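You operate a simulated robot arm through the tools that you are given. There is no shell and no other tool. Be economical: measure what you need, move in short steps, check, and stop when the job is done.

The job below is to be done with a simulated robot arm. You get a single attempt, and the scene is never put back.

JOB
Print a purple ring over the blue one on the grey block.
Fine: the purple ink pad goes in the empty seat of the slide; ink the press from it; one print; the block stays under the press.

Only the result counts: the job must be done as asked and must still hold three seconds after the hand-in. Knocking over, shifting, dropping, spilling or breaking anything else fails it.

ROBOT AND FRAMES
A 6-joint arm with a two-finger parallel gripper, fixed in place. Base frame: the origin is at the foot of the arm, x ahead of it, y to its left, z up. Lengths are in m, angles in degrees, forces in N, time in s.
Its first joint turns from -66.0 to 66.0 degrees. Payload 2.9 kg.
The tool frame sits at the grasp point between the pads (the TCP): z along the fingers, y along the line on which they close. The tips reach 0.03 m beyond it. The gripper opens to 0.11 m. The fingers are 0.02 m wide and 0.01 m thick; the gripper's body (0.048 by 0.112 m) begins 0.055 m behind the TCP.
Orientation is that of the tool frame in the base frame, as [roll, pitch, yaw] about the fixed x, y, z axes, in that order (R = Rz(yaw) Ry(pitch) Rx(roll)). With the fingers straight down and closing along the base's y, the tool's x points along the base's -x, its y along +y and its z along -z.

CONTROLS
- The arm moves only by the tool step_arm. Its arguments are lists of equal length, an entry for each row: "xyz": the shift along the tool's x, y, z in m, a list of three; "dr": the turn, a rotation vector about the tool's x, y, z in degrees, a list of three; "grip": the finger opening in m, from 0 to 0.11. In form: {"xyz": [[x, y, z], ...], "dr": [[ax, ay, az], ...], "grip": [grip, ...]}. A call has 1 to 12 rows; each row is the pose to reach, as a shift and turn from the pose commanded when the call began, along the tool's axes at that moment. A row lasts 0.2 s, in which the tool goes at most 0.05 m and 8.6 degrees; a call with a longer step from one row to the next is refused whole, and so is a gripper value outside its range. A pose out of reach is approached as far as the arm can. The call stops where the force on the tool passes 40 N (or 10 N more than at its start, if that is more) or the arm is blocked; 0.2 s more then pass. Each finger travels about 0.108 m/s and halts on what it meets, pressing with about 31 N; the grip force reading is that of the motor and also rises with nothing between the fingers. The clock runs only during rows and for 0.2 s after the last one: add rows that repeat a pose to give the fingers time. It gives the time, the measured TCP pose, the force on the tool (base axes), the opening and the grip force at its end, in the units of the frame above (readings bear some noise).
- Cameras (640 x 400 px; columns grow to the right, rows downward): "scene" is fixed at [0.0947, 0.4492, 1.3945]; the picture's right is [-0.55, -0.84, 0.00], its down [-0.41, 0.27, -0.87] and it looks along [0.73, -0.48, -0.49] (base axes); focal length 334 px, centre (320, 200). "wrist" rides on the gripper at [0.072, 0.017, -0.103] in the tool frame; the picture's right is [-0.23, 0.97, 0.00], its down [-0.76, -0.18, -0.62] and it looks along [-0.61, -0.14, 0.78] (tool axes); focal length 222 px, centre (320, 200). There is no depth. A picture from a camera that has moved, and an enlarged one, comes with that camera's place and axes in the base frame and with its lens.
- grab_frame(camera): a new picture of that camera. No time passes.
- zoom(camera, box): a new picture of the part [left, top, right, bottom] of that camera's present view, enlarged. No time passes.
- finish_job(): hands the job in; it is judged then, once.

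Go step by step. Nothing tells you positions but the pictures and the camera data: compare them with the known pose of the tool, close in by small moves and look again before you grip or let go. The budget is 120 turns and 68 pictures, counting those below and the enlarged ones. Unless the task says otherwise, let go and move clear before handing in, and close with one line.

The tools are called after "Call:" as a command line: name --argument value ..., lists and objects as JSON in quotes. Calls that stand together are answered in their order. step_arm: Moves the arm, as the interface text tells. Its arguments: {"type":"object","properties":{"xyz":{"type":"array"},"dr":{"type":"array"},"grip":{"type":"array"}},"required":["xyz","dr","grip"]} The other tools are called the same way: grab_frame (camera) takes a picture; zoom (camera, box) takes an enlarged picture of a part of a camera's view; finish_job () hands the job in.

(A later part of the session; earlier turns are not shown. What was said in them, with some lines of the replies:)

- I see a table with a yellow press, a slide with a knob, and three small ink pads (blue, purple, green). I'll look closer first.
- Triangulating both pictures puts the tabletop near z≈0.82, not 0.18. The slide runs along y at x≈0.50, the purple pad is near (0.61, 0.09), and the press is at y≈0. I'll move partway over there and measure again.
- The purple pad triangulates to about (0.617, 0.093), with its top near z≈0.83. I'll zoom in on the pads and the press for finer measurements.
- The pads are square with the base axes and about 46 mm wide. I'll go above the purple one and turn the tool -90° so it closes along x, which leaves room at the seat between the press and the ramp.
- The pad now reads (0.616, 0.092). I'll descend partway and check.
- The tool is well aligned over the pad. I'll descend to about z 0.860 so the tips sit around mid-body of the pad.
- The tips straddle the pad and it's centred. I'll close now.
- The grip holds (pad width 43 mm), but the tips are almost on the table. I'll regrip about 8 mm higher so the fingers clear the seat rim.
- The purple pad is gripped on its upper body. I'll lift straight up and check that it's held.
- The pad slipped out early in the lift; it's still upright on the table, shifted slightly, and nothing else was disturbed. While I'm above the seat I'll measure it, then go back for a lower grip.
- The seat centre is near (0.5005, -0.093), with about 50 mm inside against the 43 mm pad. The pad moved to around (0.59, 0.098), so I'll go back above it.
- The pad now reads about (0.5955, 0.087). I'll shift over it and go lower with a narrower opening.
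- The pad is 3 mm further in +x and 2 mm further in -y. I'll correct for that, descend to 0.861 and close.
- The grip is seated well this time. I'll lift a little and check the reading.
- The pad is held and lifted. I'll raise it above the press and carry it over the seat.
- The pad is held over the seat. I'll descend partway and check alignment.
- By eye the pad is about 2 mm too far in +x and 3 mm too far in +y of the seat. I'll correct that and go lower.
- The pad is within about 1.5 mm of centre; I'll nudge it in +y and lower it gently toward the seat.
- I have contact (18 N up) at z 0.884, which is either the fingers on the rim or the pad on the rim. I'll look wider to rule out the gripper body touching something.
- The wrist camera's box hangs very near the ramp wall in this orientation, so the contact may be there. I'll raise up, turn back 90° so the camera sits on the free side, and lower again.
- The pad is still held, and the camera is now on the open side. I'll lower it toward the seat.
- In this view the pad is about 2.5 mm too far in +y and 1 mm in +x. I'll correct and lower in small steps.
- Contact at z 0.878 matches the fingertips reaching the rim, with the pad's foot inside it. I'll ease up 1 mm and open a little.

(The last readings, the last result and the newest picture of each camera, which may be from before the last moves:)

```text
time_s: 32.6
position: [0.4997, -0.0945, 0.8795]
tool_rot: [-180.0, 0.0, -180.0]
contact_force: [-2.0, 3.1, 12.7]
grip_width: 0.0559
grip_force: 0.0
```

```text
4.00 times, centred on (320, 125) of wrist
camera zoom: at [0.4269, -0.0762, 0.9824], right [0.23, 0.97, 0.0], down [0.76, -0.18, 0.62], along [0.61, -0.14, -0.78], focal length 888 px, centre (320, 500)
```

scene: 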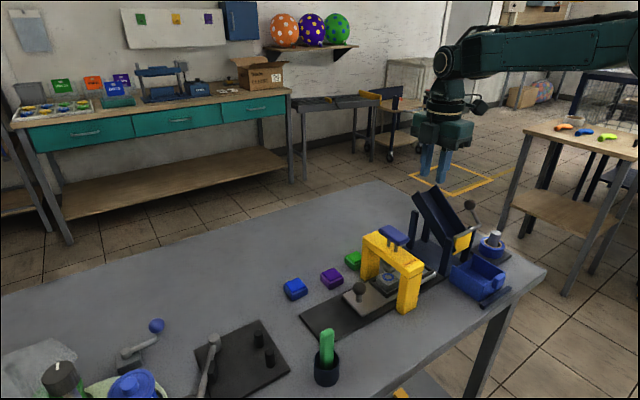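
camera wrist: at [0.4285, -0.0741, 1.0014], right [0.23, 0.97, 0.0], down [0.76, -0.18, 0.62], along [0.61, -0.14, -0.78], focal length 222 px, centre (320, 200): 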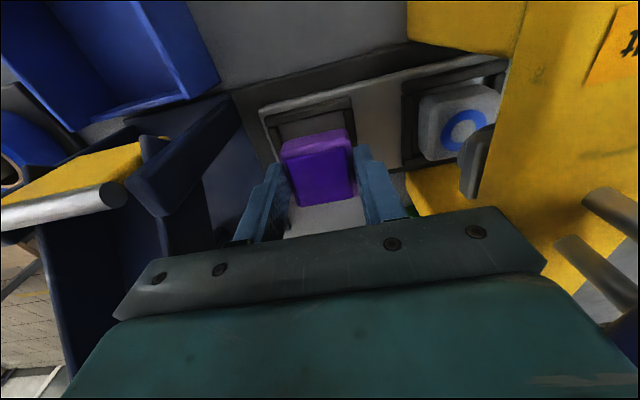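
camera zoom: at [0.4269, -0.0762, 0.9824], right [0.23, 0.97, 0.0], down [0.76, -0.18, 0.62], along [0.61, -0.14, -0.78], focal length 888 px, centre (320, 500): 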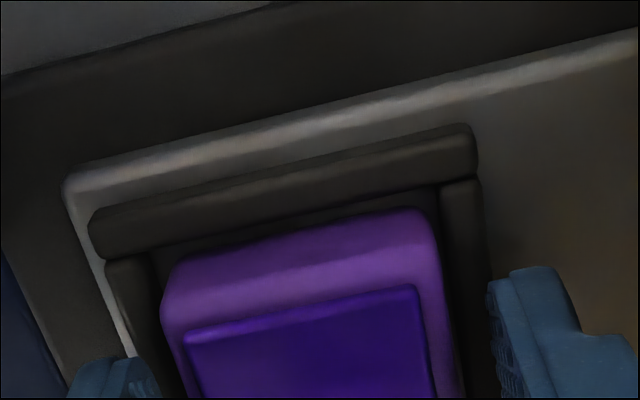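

The pad is released and appears in the frame. I'll lift straight up and inspect.

Call:
step_arm --xyz '[[0, 0, -0.005], [0, 0, -0.02], [0, 0, -0.05], [0, 0, -0.09], [0, 0, -0.13]]' --dr '[[0, 0, 0], [0, 0, 0], [0, 0, 0], [0, 0, 0], [0, 0, 0]]' --grip '[0.056, 0.056, 0.056, 0.056, 0.056]'

Call:
zoom --camera "wrist" --box '[260, 50, 420, 150]'

Call:
zoom --camera "scene" --box '[370, 230, 450, 280]'

```text
time_s: 33.8
position: [0.4972, -0.0921, 1.0091]
tool_rot: [179.9, 0.0, 179.9]
contact_force: [-0.4, -0.3, -0.6]
grip_width: 0.0559
grip_force: 0.1
```

```text
4.00 times, centred on (340, 100) of wrist
camera zoom: at [0.4257, -0.0746, 1.1118], right [0.23, 0.97, 0.0], down [0.76, -0.18, 0.62], along [0.61, -0.14, -0.78], focal length 888 px, centre (240, 600)
```

zoom: 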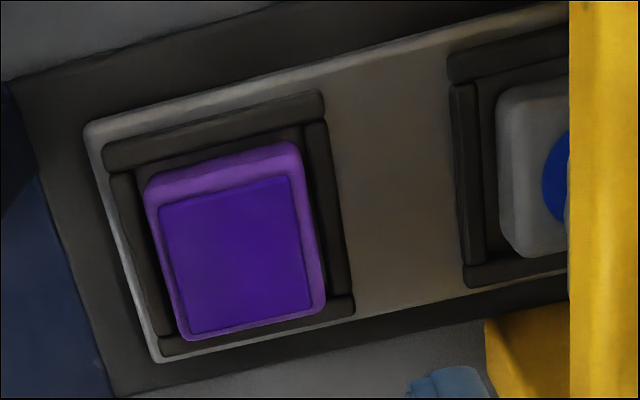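

```text
8.00 times, centred on (410, 255) of scene
camera zoom: at [0.0946, 0.4492, 1.3945], right [-0.55, -0.84, 0.0], down [-0.41, 0.27, -0.87], along [0.73, -0.48, -0.49], focal length 2675 px, centre (-400, -240)
```

zoom: 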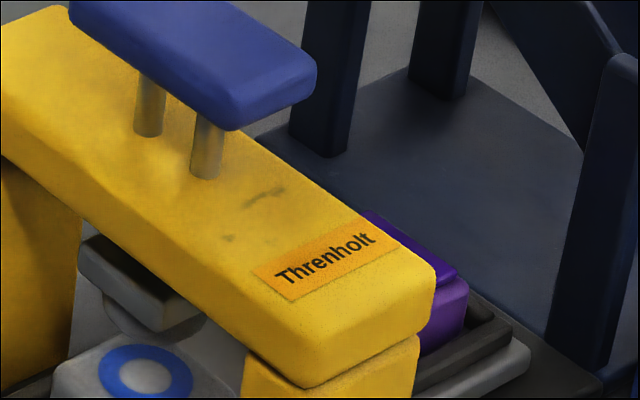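

The purple pad sits inside the seat frame, level and centred. Next I raise, move above the knob and turn +90° so the gripper body stays clear of the press beam.

Call:
step_arm --xyz '[[0, 0, -0.04], [0, 0.01, -0.08], [0, 0.04, -0.1], [0, 0.08, -0.1], [0, 0.12, -0.1], [0, 0.155, -0.1], [-0.002, 0.176, -0.1]]' --dr '[[0, 0, 0], [0, 0, 0], [0, 0, 0], [0, 0, 0], [0, 0, 0], [0, 0, 0], [0, 0, 0]]' --grip '[0.06, 0.06, 0.06, 0.06, 0.06, 0.06, 0.06]'

Call:
step_arm --xyz '[[0, 0, 0], [0, 0, 0], [0, 0, 0], [0, 0, 0], [0, 0, 0], [0, 0, 0], [0, 0, 0], [0, 0, 0.02], [0, 0, 0.05], [0, 0, 0.08], [0, 0, 0.11], [0, 0, 0.13]]' --dr '[[0, 0, 8], [0, 0, 16], [0, 0, 24], [0, 0, 32], [0, 0, 40], [0, 0, 48], [0, 0, 56], [0, 0, 64], [0, 0, 72], [0, 0, 80], [0, 0, 88], [0, 0, 90]]' --grip '[0.06, 0.06, 0.06, 0.06, 0.06, 0.06, 0.06, 0.06, 0.06, 0.06, 0.06, 0.06]'

Call:
grab_frame --camera "wrist"

Call:
zoom --camera "scene" --box '[310, 200, 438, 280]'

```text
time_s: 35.4
position: [0.4993, 0.0831, 1.1093]
tool_rot: [180.0, 0.0, 180.0]
contact_force: [0.1, 0.6, 0.4]
grip_width: 0.06
grip_force: 0.0
```

```text
time_s: 38.0
position: [0.5001, 0.0822, 0.978]
tool_rot: [180.0, -0.2, 89.9]
contact_force: [0.5, -1.1, -0.9]
grip_width: 0.06
grip_force: 0.0
```

```text
23 pictures are left
camera wrist: at [0.5189, 0.155, 1.08], right [0.97, -0.23, 0.0], down [-0.18, -0.76, 0.62], along [-0.14, -0.61, -0.78], focal length 222 px, centre (320, 200)
```

wrist: 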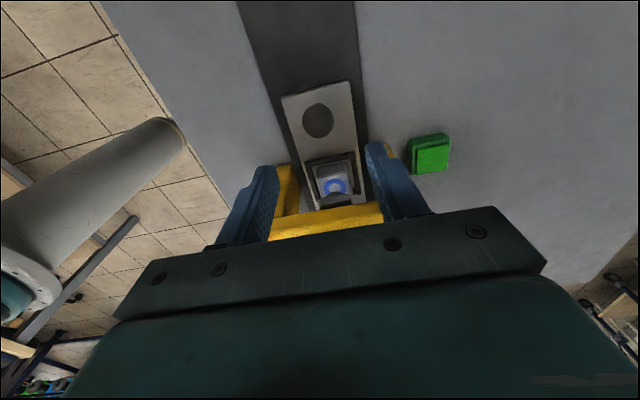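

```text
5.00 times, centred on (374, 240) of scene
camera zoom: at [0.0947, 0.4492, 1.3945], right [-0.55, -0.84, 0.0], down [-0.41, 0.27, -0.87], along [0.73, -0.48, -0.49], focal length 1672 px, centre (50, 0)
```

zoom: 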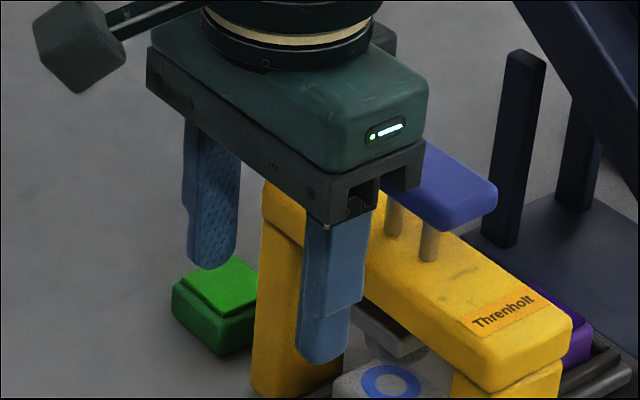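

The knob reads (0.501, 0.085). I'll descend around it to z≈0.885 and close on it.

Call:
step_arm --xyz '[[0.002, 0.001, 0.03], [0.003, 0.001, 0.06], [0.003, 0.001, 0.08], [0.003, 0.001, 0.093], [0.003, 0.001, 0.093], [0.003, 0.001, 0.093], [0.003, 0.001, 0.093]]' --dr '[[0, 0, 0], [0, 0, 0], [0, 0, 0], [0, 0, 0], [0, 0, 0], [0, 0, 0], [0, 0, 0]]' --grip '[0.06, 0.06, 0.06, 0.06, 0.04, 0.01, 0.01]'

Call:
zoom --camera "scene" --box '[310, 220, 438, 300]'

```text
time_s: 39.6
position: [0.4991, 0.0831, 0.8855]
tool_rot: [-179.9, 0.1, 90.0]
contact_force: [-2.3, 1.0, -1.0]
grip_width: 0.029
grip_force: 44.4
```

```text
5.00 times, centred on (374, 260) of scene
camera zoom: at [0.0946, 0.4492, 1.3945], right [-0.55, -0.84, 0.0], down [-0.41, 0.27, -0.87], along [0.73, -0.48, -0.49], focal length 1672 px, centre (50, -100)
```

zoom: 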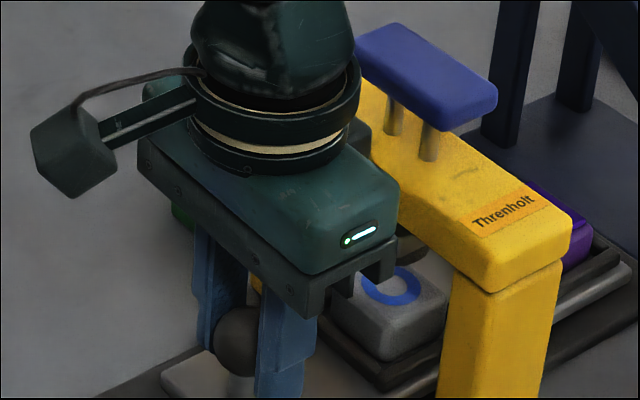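

The knob is gripped. I'll pull the slide along +y by one pitch (~94 mm), watching the force.

Call:
step_arm --xyz '[[0.004, 0, 0], [0.012, 0, 0], [0.022, 0, 0], [0.032, 0, 0], [0.042, 0, 0], [0.052, 0, 0], [0.062, 0, 0], [0.072, 0, 0], [0.08, 0, 0], [0.087, 0, 0], [0.091, 0, 0], [0.091, 0, 0]]' --dr '[[0, 0, 0], [0, 0, 0], [0, 0, 0], [0, 0, 0], [0, 0, 0], [0, 0, 0], [0, 0, 0], [0, 0, 0], [0, 0, 0], [0, 0, 0], [0, 0, 0], [0, 0, 0]]' --grip '[0.01, 0.01, 0.01, 0.01, 0.01, 0.01, 0.01, 0.01, 0.01, 0.01, 0.01, 0.01]'

Call:
zoom --camera "scene" --box '[290, 210, 450, 310]'

```text
time_s: 42.2
position: [0.5017, 0.1753, 0.8856]
tool_rot: [-179.8, 0.0, 90.0]
contact_force: [-24.2, 1.2, 17.7]
grip_width: 0.029
grip_force: 44.2
```

```text
4.00 times, centred on (370, 260) of scene
camera zoom: at [0.0938, 0.4491, 1.3946], right [-0.55, -0.84, 0.0], down [-0.41, 0.27, -0.87], along [0.73, -0.48, -0.49], focal length 1338 px, centre (120, -40)
```

zoom: 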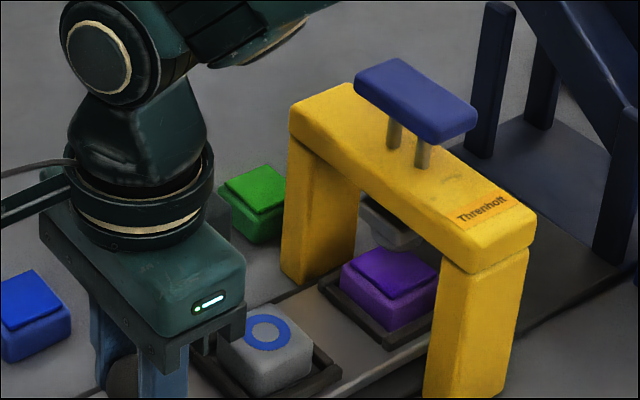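

The purple pad is now under the stamp, matching the block's original location to within about a pixel. I'll release the knob, rise, and look at the alignment.

Call:
step_arm --xyz '[[0, 0, 0], [0, 0, 0], [0, 0, 0], [0, 0, -0.03], [0, 0, -0.07], [0, 0, -0.11], [0, 0, -0.15], [0, 0, -0.19]]' --dr '[[0, 0, 0], [0, 0, 0], [0, 0, 0], [0, 0, 0], [0, 0, 0], [0, 0, 0], [0, 0, 0], [0, 0, 0]]' --grip '[0.035, 0.05, 0.06, 0.06, 0.06, 0.05, 0.03, 0.0]'

Call:
zoom --camera "scene" --box '[310, 230, 438, 310]'

Call:
grab_frame --camera "wrist"

```text
time_s: 44.0
position: [0.5044, 0.175, 1.0765]
tool_rot: [-180.0, 0.0, 89.9]
contact_force: [-0.2, 0.2, 0.4]
grip_width: 0.0002
grip_force: 31.2
```

```text
5.00 times, centred on (374, 270) of scene
camera zoom: at [0.0946, 0.4492, 1.3945], right [-0.55, -0.84, 0.0], down [-0.41, 0.27, -0.87], along [0.73, -0.48, -0.49], focal length 1672 px, centre (50, -150)
```

zoom: 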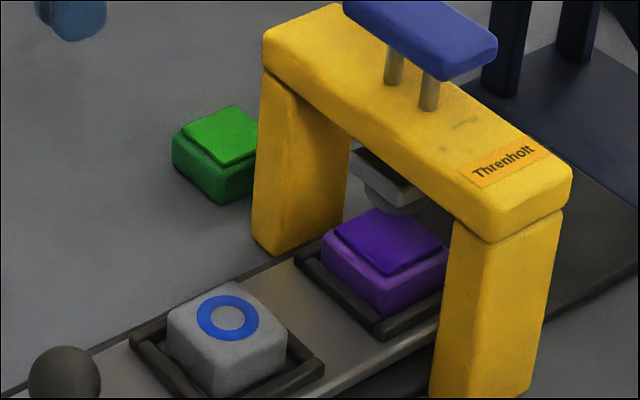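

```text
18 pictures are left
camera wrist: at [0.5229, 0.2485, 1.1785], right [0.97, -0.23, 0.0], down [-0.18, -0.76, 0.62], along [-0.14, -0.61, -0.78], focal length 222 px, centre (320, 200)
```

wrist: 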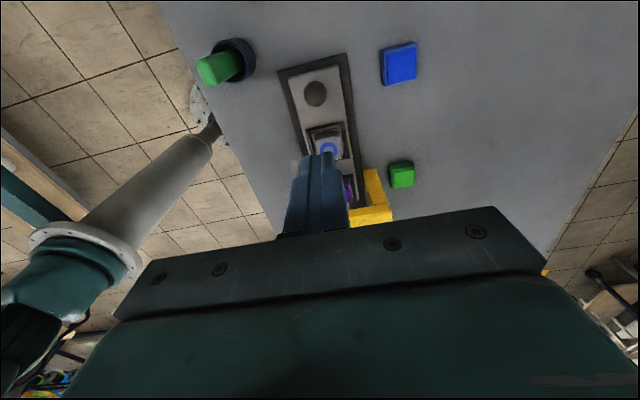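

The pad is centred under the stamp. With fingers closed I'll move above the blue press cap and check position.

Call:
step_arm --xyz '[[-0.02, 0, 0], [-0.06, -0.002, 0], [-0.1, -0.004, 0], [-0.14, -0.005, 0], [-0.165, -0.005, 0], [-0.174, -0.005, 0], [-0.174, -0.005, 0.02], [-0.174, -0.005, 0.02]]' --dr '[[0, 0, 0], [0, 0, 0], [0, 0, 0], [0, 0, 0], [0, 0, 0], [0, 0, 0], [0, 0, 0], [0, 0, 0]]' --grip '[0, 0, 0, 0, 0, 0, 0, 0]'

Call:
zoom --camera "scene" --box '[340, 200, 452, 270]'

Call:
zoom --camera "wrist" --box '[220, 70, 420, 195]'

```text
time_s: 45.8
position: [0.4986, 0.002, 1.0553]
tool_rot: [180.0, 0.0, 89.9]
contact_force: [-0.1, 0.4, -0.1]
grip_width: 0.0
grip_force: 30.9
```

```text
5.71 times, centred on (396, 235) of scene
camera zoom: at [0.0947, 0.4492, 1.3945], right [-0.55, -0.84, 0.0], down [-0.41, 0.27, -0.87], along [0.73, -0.48, -0.49], focal length 1911 px, centre (-114, 0)
```

zoom: 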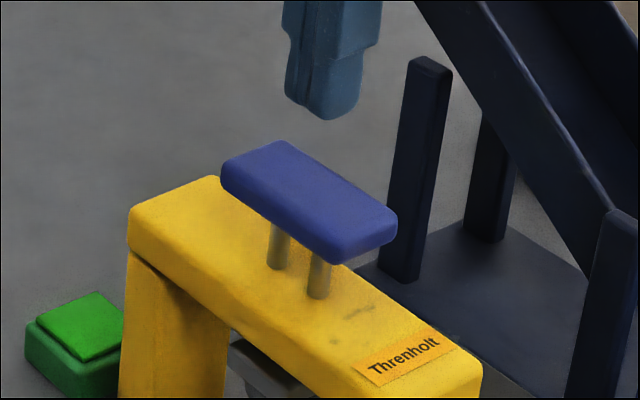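

```text
3.20 times, centred on (320, 132) of wrist
camera zoom: at [0.5159, 0.0753, 1.1578], right [0.97, -0.23, 0.0], down [-0.18, -0.76, 0.62], along [-0.14, -0.61, -0.78], focal length 711 px, centre (320, 416)
```

zoom: 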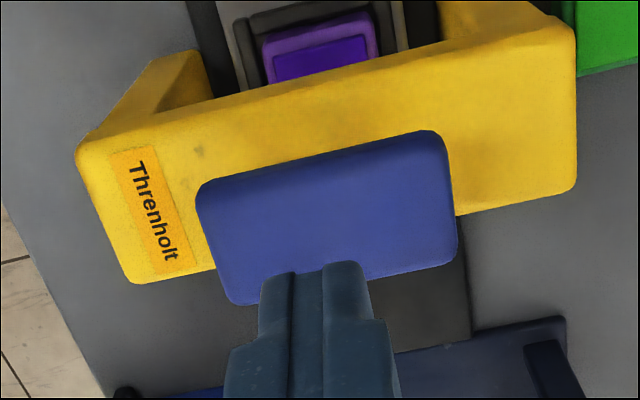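

The cap centre reads about (0.502, 0.004). I'll shift 2 mm and press down gradually; the force limit will stop it at the bottom.

Call:
step_arm --xyz '[[0.002, 0.002, 0.01], [0.002, 0.002, 0.02], [0.002, 0.002, 0.03], [0.002, 0.002, 0.036], [0.002, 0.002, 0.041], [0.002, 0.002, 0.046], [0.002, 0.002, 0.05], [0.002, 0.002, 0.054]]' --dr '[[0, 0, 0], [0, 0, 0], [0, 0, 0], [0, 0, 0], [0, 0, 0], [0, 0, 0], [0, 0, 0], [0, 0, 0]]' --grip '[0, 0, 0, 0, 0, 0, 0, 0]'

Call:
zoom --camera "scene" --box '[340, 220, 452, 290]'

```text
time_s: 47.6
position: [0.4986, 0.0048, 1.0032]
tool_rot: [-179.9, 0.0, 90.1]
contact_force: [2.0, -0.5, 3.7]
grip_width: 0.0
grip_force: 31.1
```

```text
5.71 times, centred on (396, 255) of scene
camera zoom: at [0.0947, 0.4492, 1.3945], right [-0.55, -0.84, 0.0], down [-0.41, 0.27, -0.87], along [0.73, -0.48, -0.49], focal length 1911 px, centre (-114, -114)
```

zoom: 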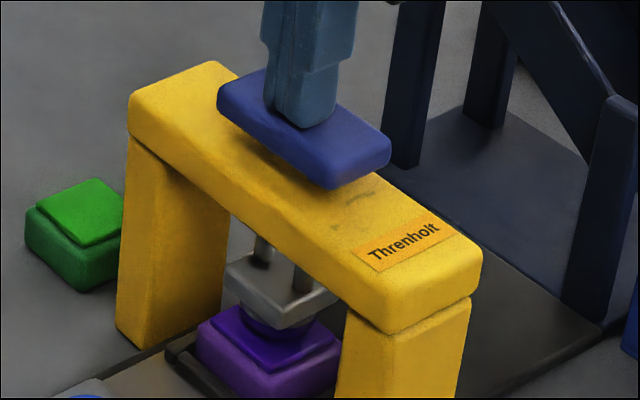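

The stamp is almost on the pad and the spring is soft (4 N). I'll press the last few millimetres.

Call:
step_arm --xyz '[[0, 0, 0.002], [0, 0, 0.004], [0, 0, 0.006], [0, 0, 0.008], [0, 0, 0.01]]' --dr '[[0, 0, 0], [0, 0, 0], [0, 0, 0], [0, 0, 0], [0, 0, 0]]' --grip '[0, 0, 0, 0, 0]'

Call:
zoom --camera "scene" --box '[340, 220, 452, 290]'

```text
time_s: 48.5
position: [0.4993, 0.005, 1.0007]
tool_rot: [179.8, 0.0, 90.1]
contact_force: [-4.5, -0.4, 8.4]
grip_width: 0.0
grip_force: 31.1
stopped in row 4: the force on the tool passed its limit (the readings are from after the stop); the commanded pose is now the measured one
```

```text
5.71 times, centred on (396, 255) of scene
camera zoom: at [0.0944, 0.4492, 1.3945], right [-0.55, -0.84, 0.0], down [-0.41, 0.27, -0.87], along [0.73, -0.48, -0.49], focal length 1911 px, centre (-114, -114)
```

zoom: 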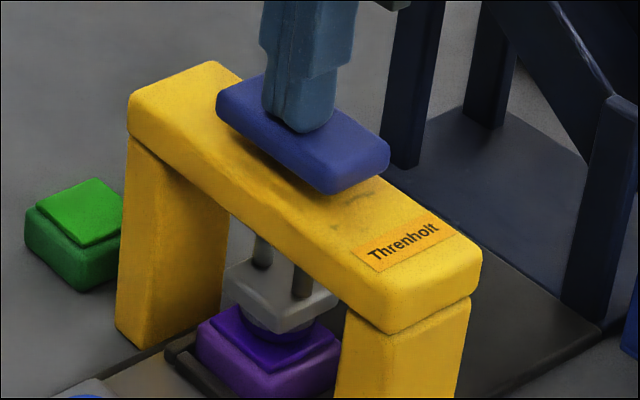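

The stamp pressed fully on the purple pad, up to the 40 N limit. I'll raise, check the stamp returned, and go back to the knob.

Call:
step_arm --xyz '[[0, 0, -0.01], [0, 0, -0.03], [0, 0, -0.06], [0, 0, -0.08], [0.03, 0, -0.08], [0.07, 0, -0.08], [0.11, 0, -0.08], [0.15, 0.001, -0.08], [0.17, 0.001, -0.08], [0.17, 0.001, -0.05], [0.17, 0.001, -0.01], [0.17, 0.001, 0.01]]' --dr '[[0, 0, 0], [0, 0, 0], [0, 0, 0], [0, 0, 0], [0, 0, 0], [0, 0, 0], [0, 0, 0], [0, 0, 0], [0, 0, 0], [0, 0, 0], [0, 0, 0], [0, 0, 0]]' --grip '[0, 0, 0, 0, 0, 0, 0.02, 0.04, 0.06, 0.06, 0.06, 0.06]'

Call:
zoom --camera "scene" --box '[310, 230, 438, 310]'

Call:
zoom --camera "wrist" --box '[220, 60, 420, 185]'

```text
time_s: 51.1
position: [0.5015, 0.175, 0.9889]
tool_rot: [179.8, 0.0, 90.1]
contact_force: [-0.3, -0.6, 0.7]
grip_width: 0.06
grip_force: 0.1
```

```text
5.00 times, centred on (374, 270) of scene
camera zoom: at [0.0947, 0.4492, 1.3945], right [-0.55, -0.84, 0.0], down [-0.41, 0.27, -0.87], along [0.73, -0.48, -0.49], focal length 1672 px, centre (50, -150)
```

zoom: 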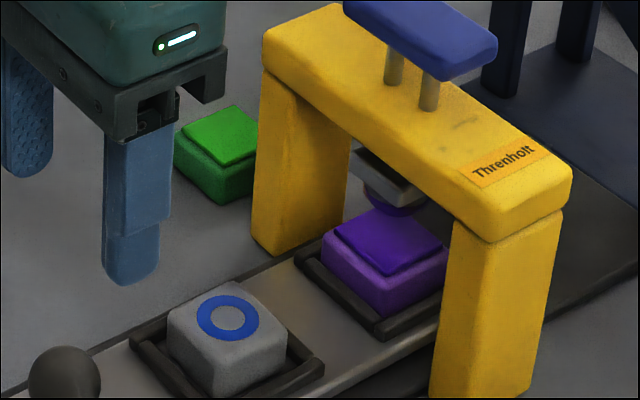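

```text
3.20 times, centred on (320, 122) of wrist
camera zoom: at [0.5186, 0.2477, 1.091], right [0.97, -0.23, 0.0], down [-0.18, -0.76, 0.62], along [-0.14, -0.61, -0.78], focal length 711 px, centre (320, 448)
```

zoom: 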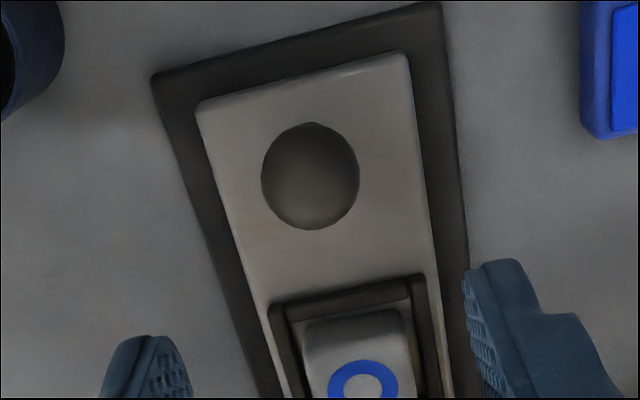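

The stamp face is now purple. I'll descend on the knob (y≈0.179) and grip.

Call:
step_arm --xyz '[[0.003, -0.001, 0.04], [0.003, -0.001, 0.08], [0.003, -0.001, 0.103], [0.003, -0.001, 0.103], [0.003, -0.001, 0.103], [0.003, -0.001, 0.103]]' --dr '[[0, 0, 0], [0, 0, 0], [0, 0, 0], [0, 0, 0], [0, 0, 0], [0, 0, 0]]' --grip '[0.06, 0.06, 0.06, 0.04, 0.01, 0.01]'

```text
time_s: 52.5
position: [0.4999, 0.1781, 0.8863]
tool_rot: [179.9, 0.0, 90.1]
contact_force: [-6.3, 0.9, -1.8]
grip_width: 0.0288
grip_force: 45.2
```

The knob is gripped. I'll push the slide back by the same 91 mm.

Call:
step_arm --xyz '[[-0.004, 0, 0], [-0.012, 0, 0], [-0.022, 0, 0], [-0.032, 0, 0], [-0.042, 0, 0], [-0.052, 0, 0], [-0.062, 0, 0], [-0.072, 0, 0], [-0.08, 0, 0], [-0.087, 0, 0], [-0.091, 0, 0], [-0.091, 0, 0]]' --dr '[[0, 0, 0], [0, 0, 0], [0, 0, 0], [0, 0, 0], [0, 0, 0], [0, 0, 0], [0, 0, 0], [0, 0, 0], [0, 0, 0], [0, 0, 0], [0, 0, 0], [0, 0, 0]]' --grip '[0.01, 0.01, 0.01, 0.01, 0.01, 0.01, 0.01, 0.01, 0.01, 0.01, 0.01, 0.01]'

Call:
zoom --camera "scene" --box '[370, 250, 450, 300]'

```text
time_s: 55.1
position: [0.4989, 0.0849, 0.8861]
tool_rot: [179.8, 0.1, 90.0]
contact_force: [-2.7, -1.4, -8.0]
grip_width: 0.0292
grip_force: 45.2
```

```text
8.00 times, centred on (410, 275) of scene
camera zoom: at [0.0947, 0.4492, 1.3945], right [-0.55, -0.84, 0.0], down [-0.41, 0.27, -0.87], along [0.73, -0.48, -0.49], focal length 2675 px, centre (-400, -400)
```

zoom: 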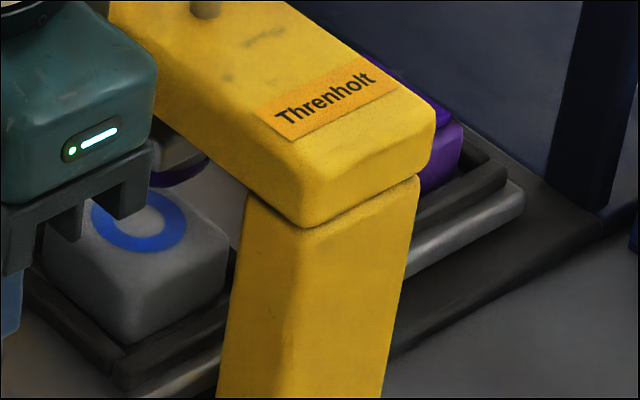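

Compared with the original picture the slide is about 2.5 mm short. I'll push it that last bit.

Call:
step_arm --xyz '[[-0.001, 0, 0], [-0.002, 0, 0], [-0.0025, 0, 0], [-0.0025, 0, 0]]' --dr '[[0, 0, 0], [0, 0, 0], [0, 0, 0], [0, 0, 0]]' --grip '[0.01, 0.01, 0.01, 0.01]'

Call:
zoom --camera "scene" --box '[370, 250, 450, 300]'

```text
time_s: 56.1
position: [0.4989, 0.0834, 0.8858]
tool_rot: [179.8, 0.0, 90.0]
contact_force: [-2.7, -0.7, -0.2]
grip_width: 0.0292
grip_force: 45.0
```

```text
8.00 times, centred on (410, 275) of scene
camera zoom: at [0.0946, 0.4492, 1.3945], right [-0.55, -0.84, 0.0], down [-0.41, 0.27, -0.87], along [0.73, -0.48, -0.49], focal length 2675 px, centre (-400, -400)
```

zoom: 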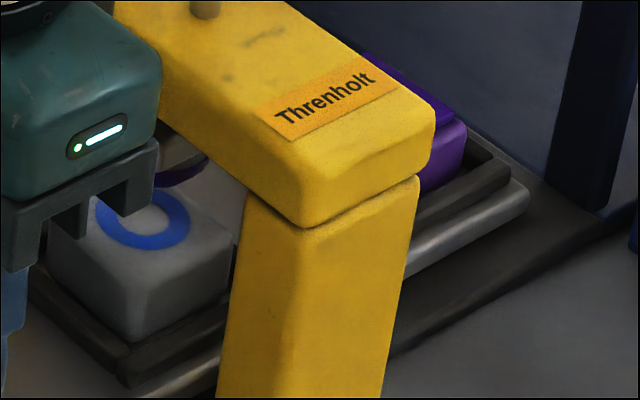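

The slide end now matches the original; the ring itself reads about 1 mm short, so I'll push 1 mm more, release, and rise.

Call:
step_arm --xyz '[[-0.001, 0, 0], [-0.001, 0, 0], [-0.001, 0, 0], [-0.001, 0, 0], [-0.001, 0, 0], [-0.001, 0, -0.04], [-0.001, 0, -0.08], [-0.001, 0, -0.12], [-0.001, 0, -0.16], [-0.001, 0, -0.19], [-0.001, 0, -0.19], [-0.001, 0, -0.19]]' --dr '[[0, 0, 0], [0, 0, 0], [0, 0, 0], [0, 0, 0], [0, 0, 0], [0, 0, 0], [0, 0, 0], [0, 0, 0], [0, 0, 0], [0, 0, 0], [0, 0, 0], [0, 0, 0]]' --grip '[0.01, 0.01, 0.035, 0.05, 0.06, 0.06, 0.06, 0.06, 0.06, 0.04, 0.01, 0.0]'

Call:
zoom --camera "scene" --box '[370, 250, 450, 300]'

```text
time_s: 58.7
position: [0.4993, 0.0841, 1.0769]
tool_rot: [179.8, 0.0, 90.0]
contact_force: [-0.3, -0.3, -0.2]
grip_width: 0.0
grip_force: 30.7
```

```text
8.00 times, centred on (410, 275) of scene
camera zoom: at [0.0947, 0.4492, 1.3945], right [-0.55, -0.84, 0.0], down [-0.41, 0.27, -0.87], along [0.73, -0.48, -0.49], focal length 2675 px, centre (-400, -400)
```

zoom: 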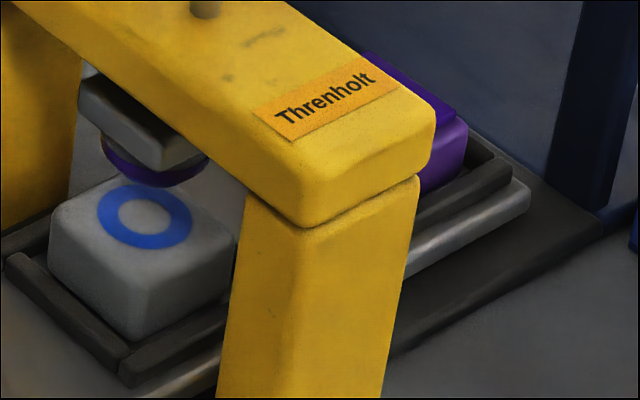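

The slide is back exactly where it started. I'll move over the cap and make one press.

Call:
step_arm --xyz '[[-0.02, 0, 0], [-0.05, 0.001, 0], [-0.075, 0.001, 0], [-0.08, 0.001, 0], [-0.08, 0.001, 0.02], [-0.08, 0.001, 0.04], [-0.08, 0.001, 0.05]]' --dr '[[0, 0, 0], [0, 0, 0], [0, 0, 0], [0, 0, 0], [0, 0, 0], [0, 0, 0], [0, 0, 0]]' --grip '[0, 0, 0, 0, 0, 0, 0]'

Call:
step_arm --xyz '[[0, 0, 0.005], [0, 0, 0.01], [0, 0, 0.015], [0, 0, 0.019], [0, 0, 0.022], [0, 0, 0.025], [0, 0, 0.028], [0, 0, 0.031], [0, 0, 0.034]]' --dr '[[0, 0, 0], [0, 0, 0], [0, 0, 0], [0, 0, 0], [0, 0, 0], [0, 0, 0], [0, 0, 0], [0, 0, 0], [0, 0, 0]]' --grip '[0, 0, 0, 0, 0, 0, 0, 0, 0]'

Call:
zoom --camera "scene" --box '[340, 220, 452, 290]'

```text
time_s: 60.3
position: [0.5022, 0.0026, 1.0257]
tool_rot: [179.7, -0.1, 90.0]
contact_force: [-0.2, -0.7, -0.1]
grip_width: 0.0002
grip_force: 30.7
```

```text
time_s: 62.2
position: [0.5016, 0.0034, 1.0018]
tool_rot: [179.3, -0.1, 90.1]
contact_force: [-5.9, -0.4, 9.1]
grip_width: 0.0001
grip_force: 30.5
stopped in row 9: the force on the tool passed its limit (the readings are from after the stop); the commanded pose is now the measured one
```

```text
5.71 times, centred on (396, 255) of scene
camera zoom: at [0.0943, 0.4492, 1.3945], right [-0.55, -0.84, 0.0], down [-0.41, 0.27, -0.87], along [0.73, -0.48, -0.49], focal length 1911 px, centre (-114, -114)
```

zoom: 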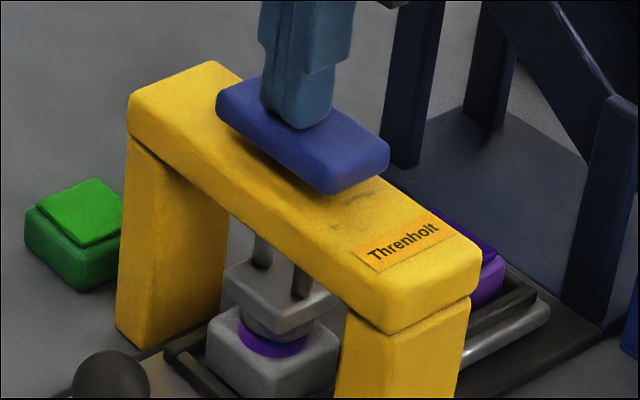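

The stamp came down on the block and hit the force limit. I'll raise straight up and inspect the print.

Call:
step_arm --xyz '[[0, 0, -0.01], [0, 0, -0.02], [0, 0, -0.035], [0, 0, -0.06], [0, 0, -0.1], [0, 0, -0.13], [0, 0, -0.13]]' --dr '[[0, 0, 0], [0, 0, 0], [0, 0, 0], [0, 0, 0], [0, 0, 0], [0, 0, 0], [0, 0, 0]]' --grip '[0, 0, 0, 0, 0, 0, 0]'

Call:
zoom --camera "scene" --box '[350, 235, 446, 295]'

Call:
grab_frame --camera "scene"

```text
time_s: 63.8
position: [0.5001, 0.0023, 1.129]
tool_rot: [179.4, -0.1, 90.1]
contact_force: [0.7, -1.1, -0.4]
grip_width: 0.0001
grip_force: 31.1
```

```text
6.67 times, centred on (398, 265) of scene
camera zoom: at [0.0947, 0.4492, 1.3945], right [-0.55, -0.84, 0.0], down [-0.41, 0.27, -0.87], along [0.73, -0.48, -0.49], focal length 2229 px, centre (-200, -233)
```

zoom: 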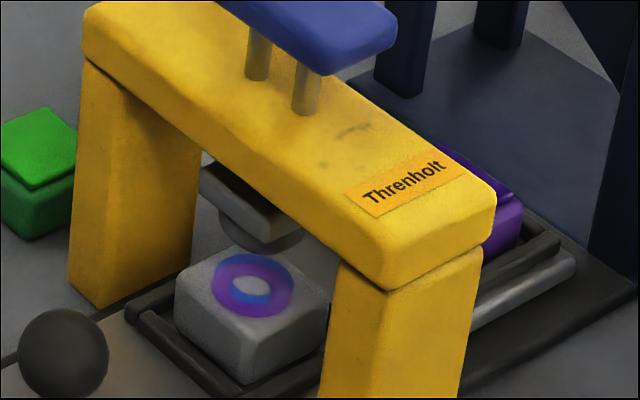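

```text
6 pictures are left
```

scene: 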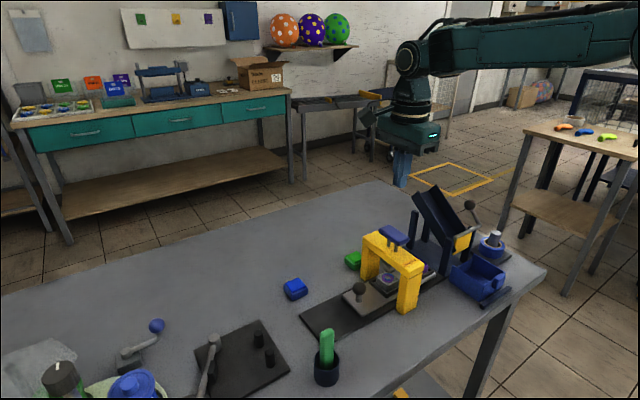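

A purple ring is printed over the blue one, the block is under the press, the pad is in its seat and the arm is clear. I'm handing in.

Call:
finish_job

```text
The job is handed in.
```

The job is handed in: I inked the press from the purple pad in the slide's empty seat and made one purple print over the blue ring, with the block left under the press; the purple sits slightly off-centre, so a little blue still shows, and the purple pad slipped once on the first lift and moved about 2 cm on the table before I regripped it.
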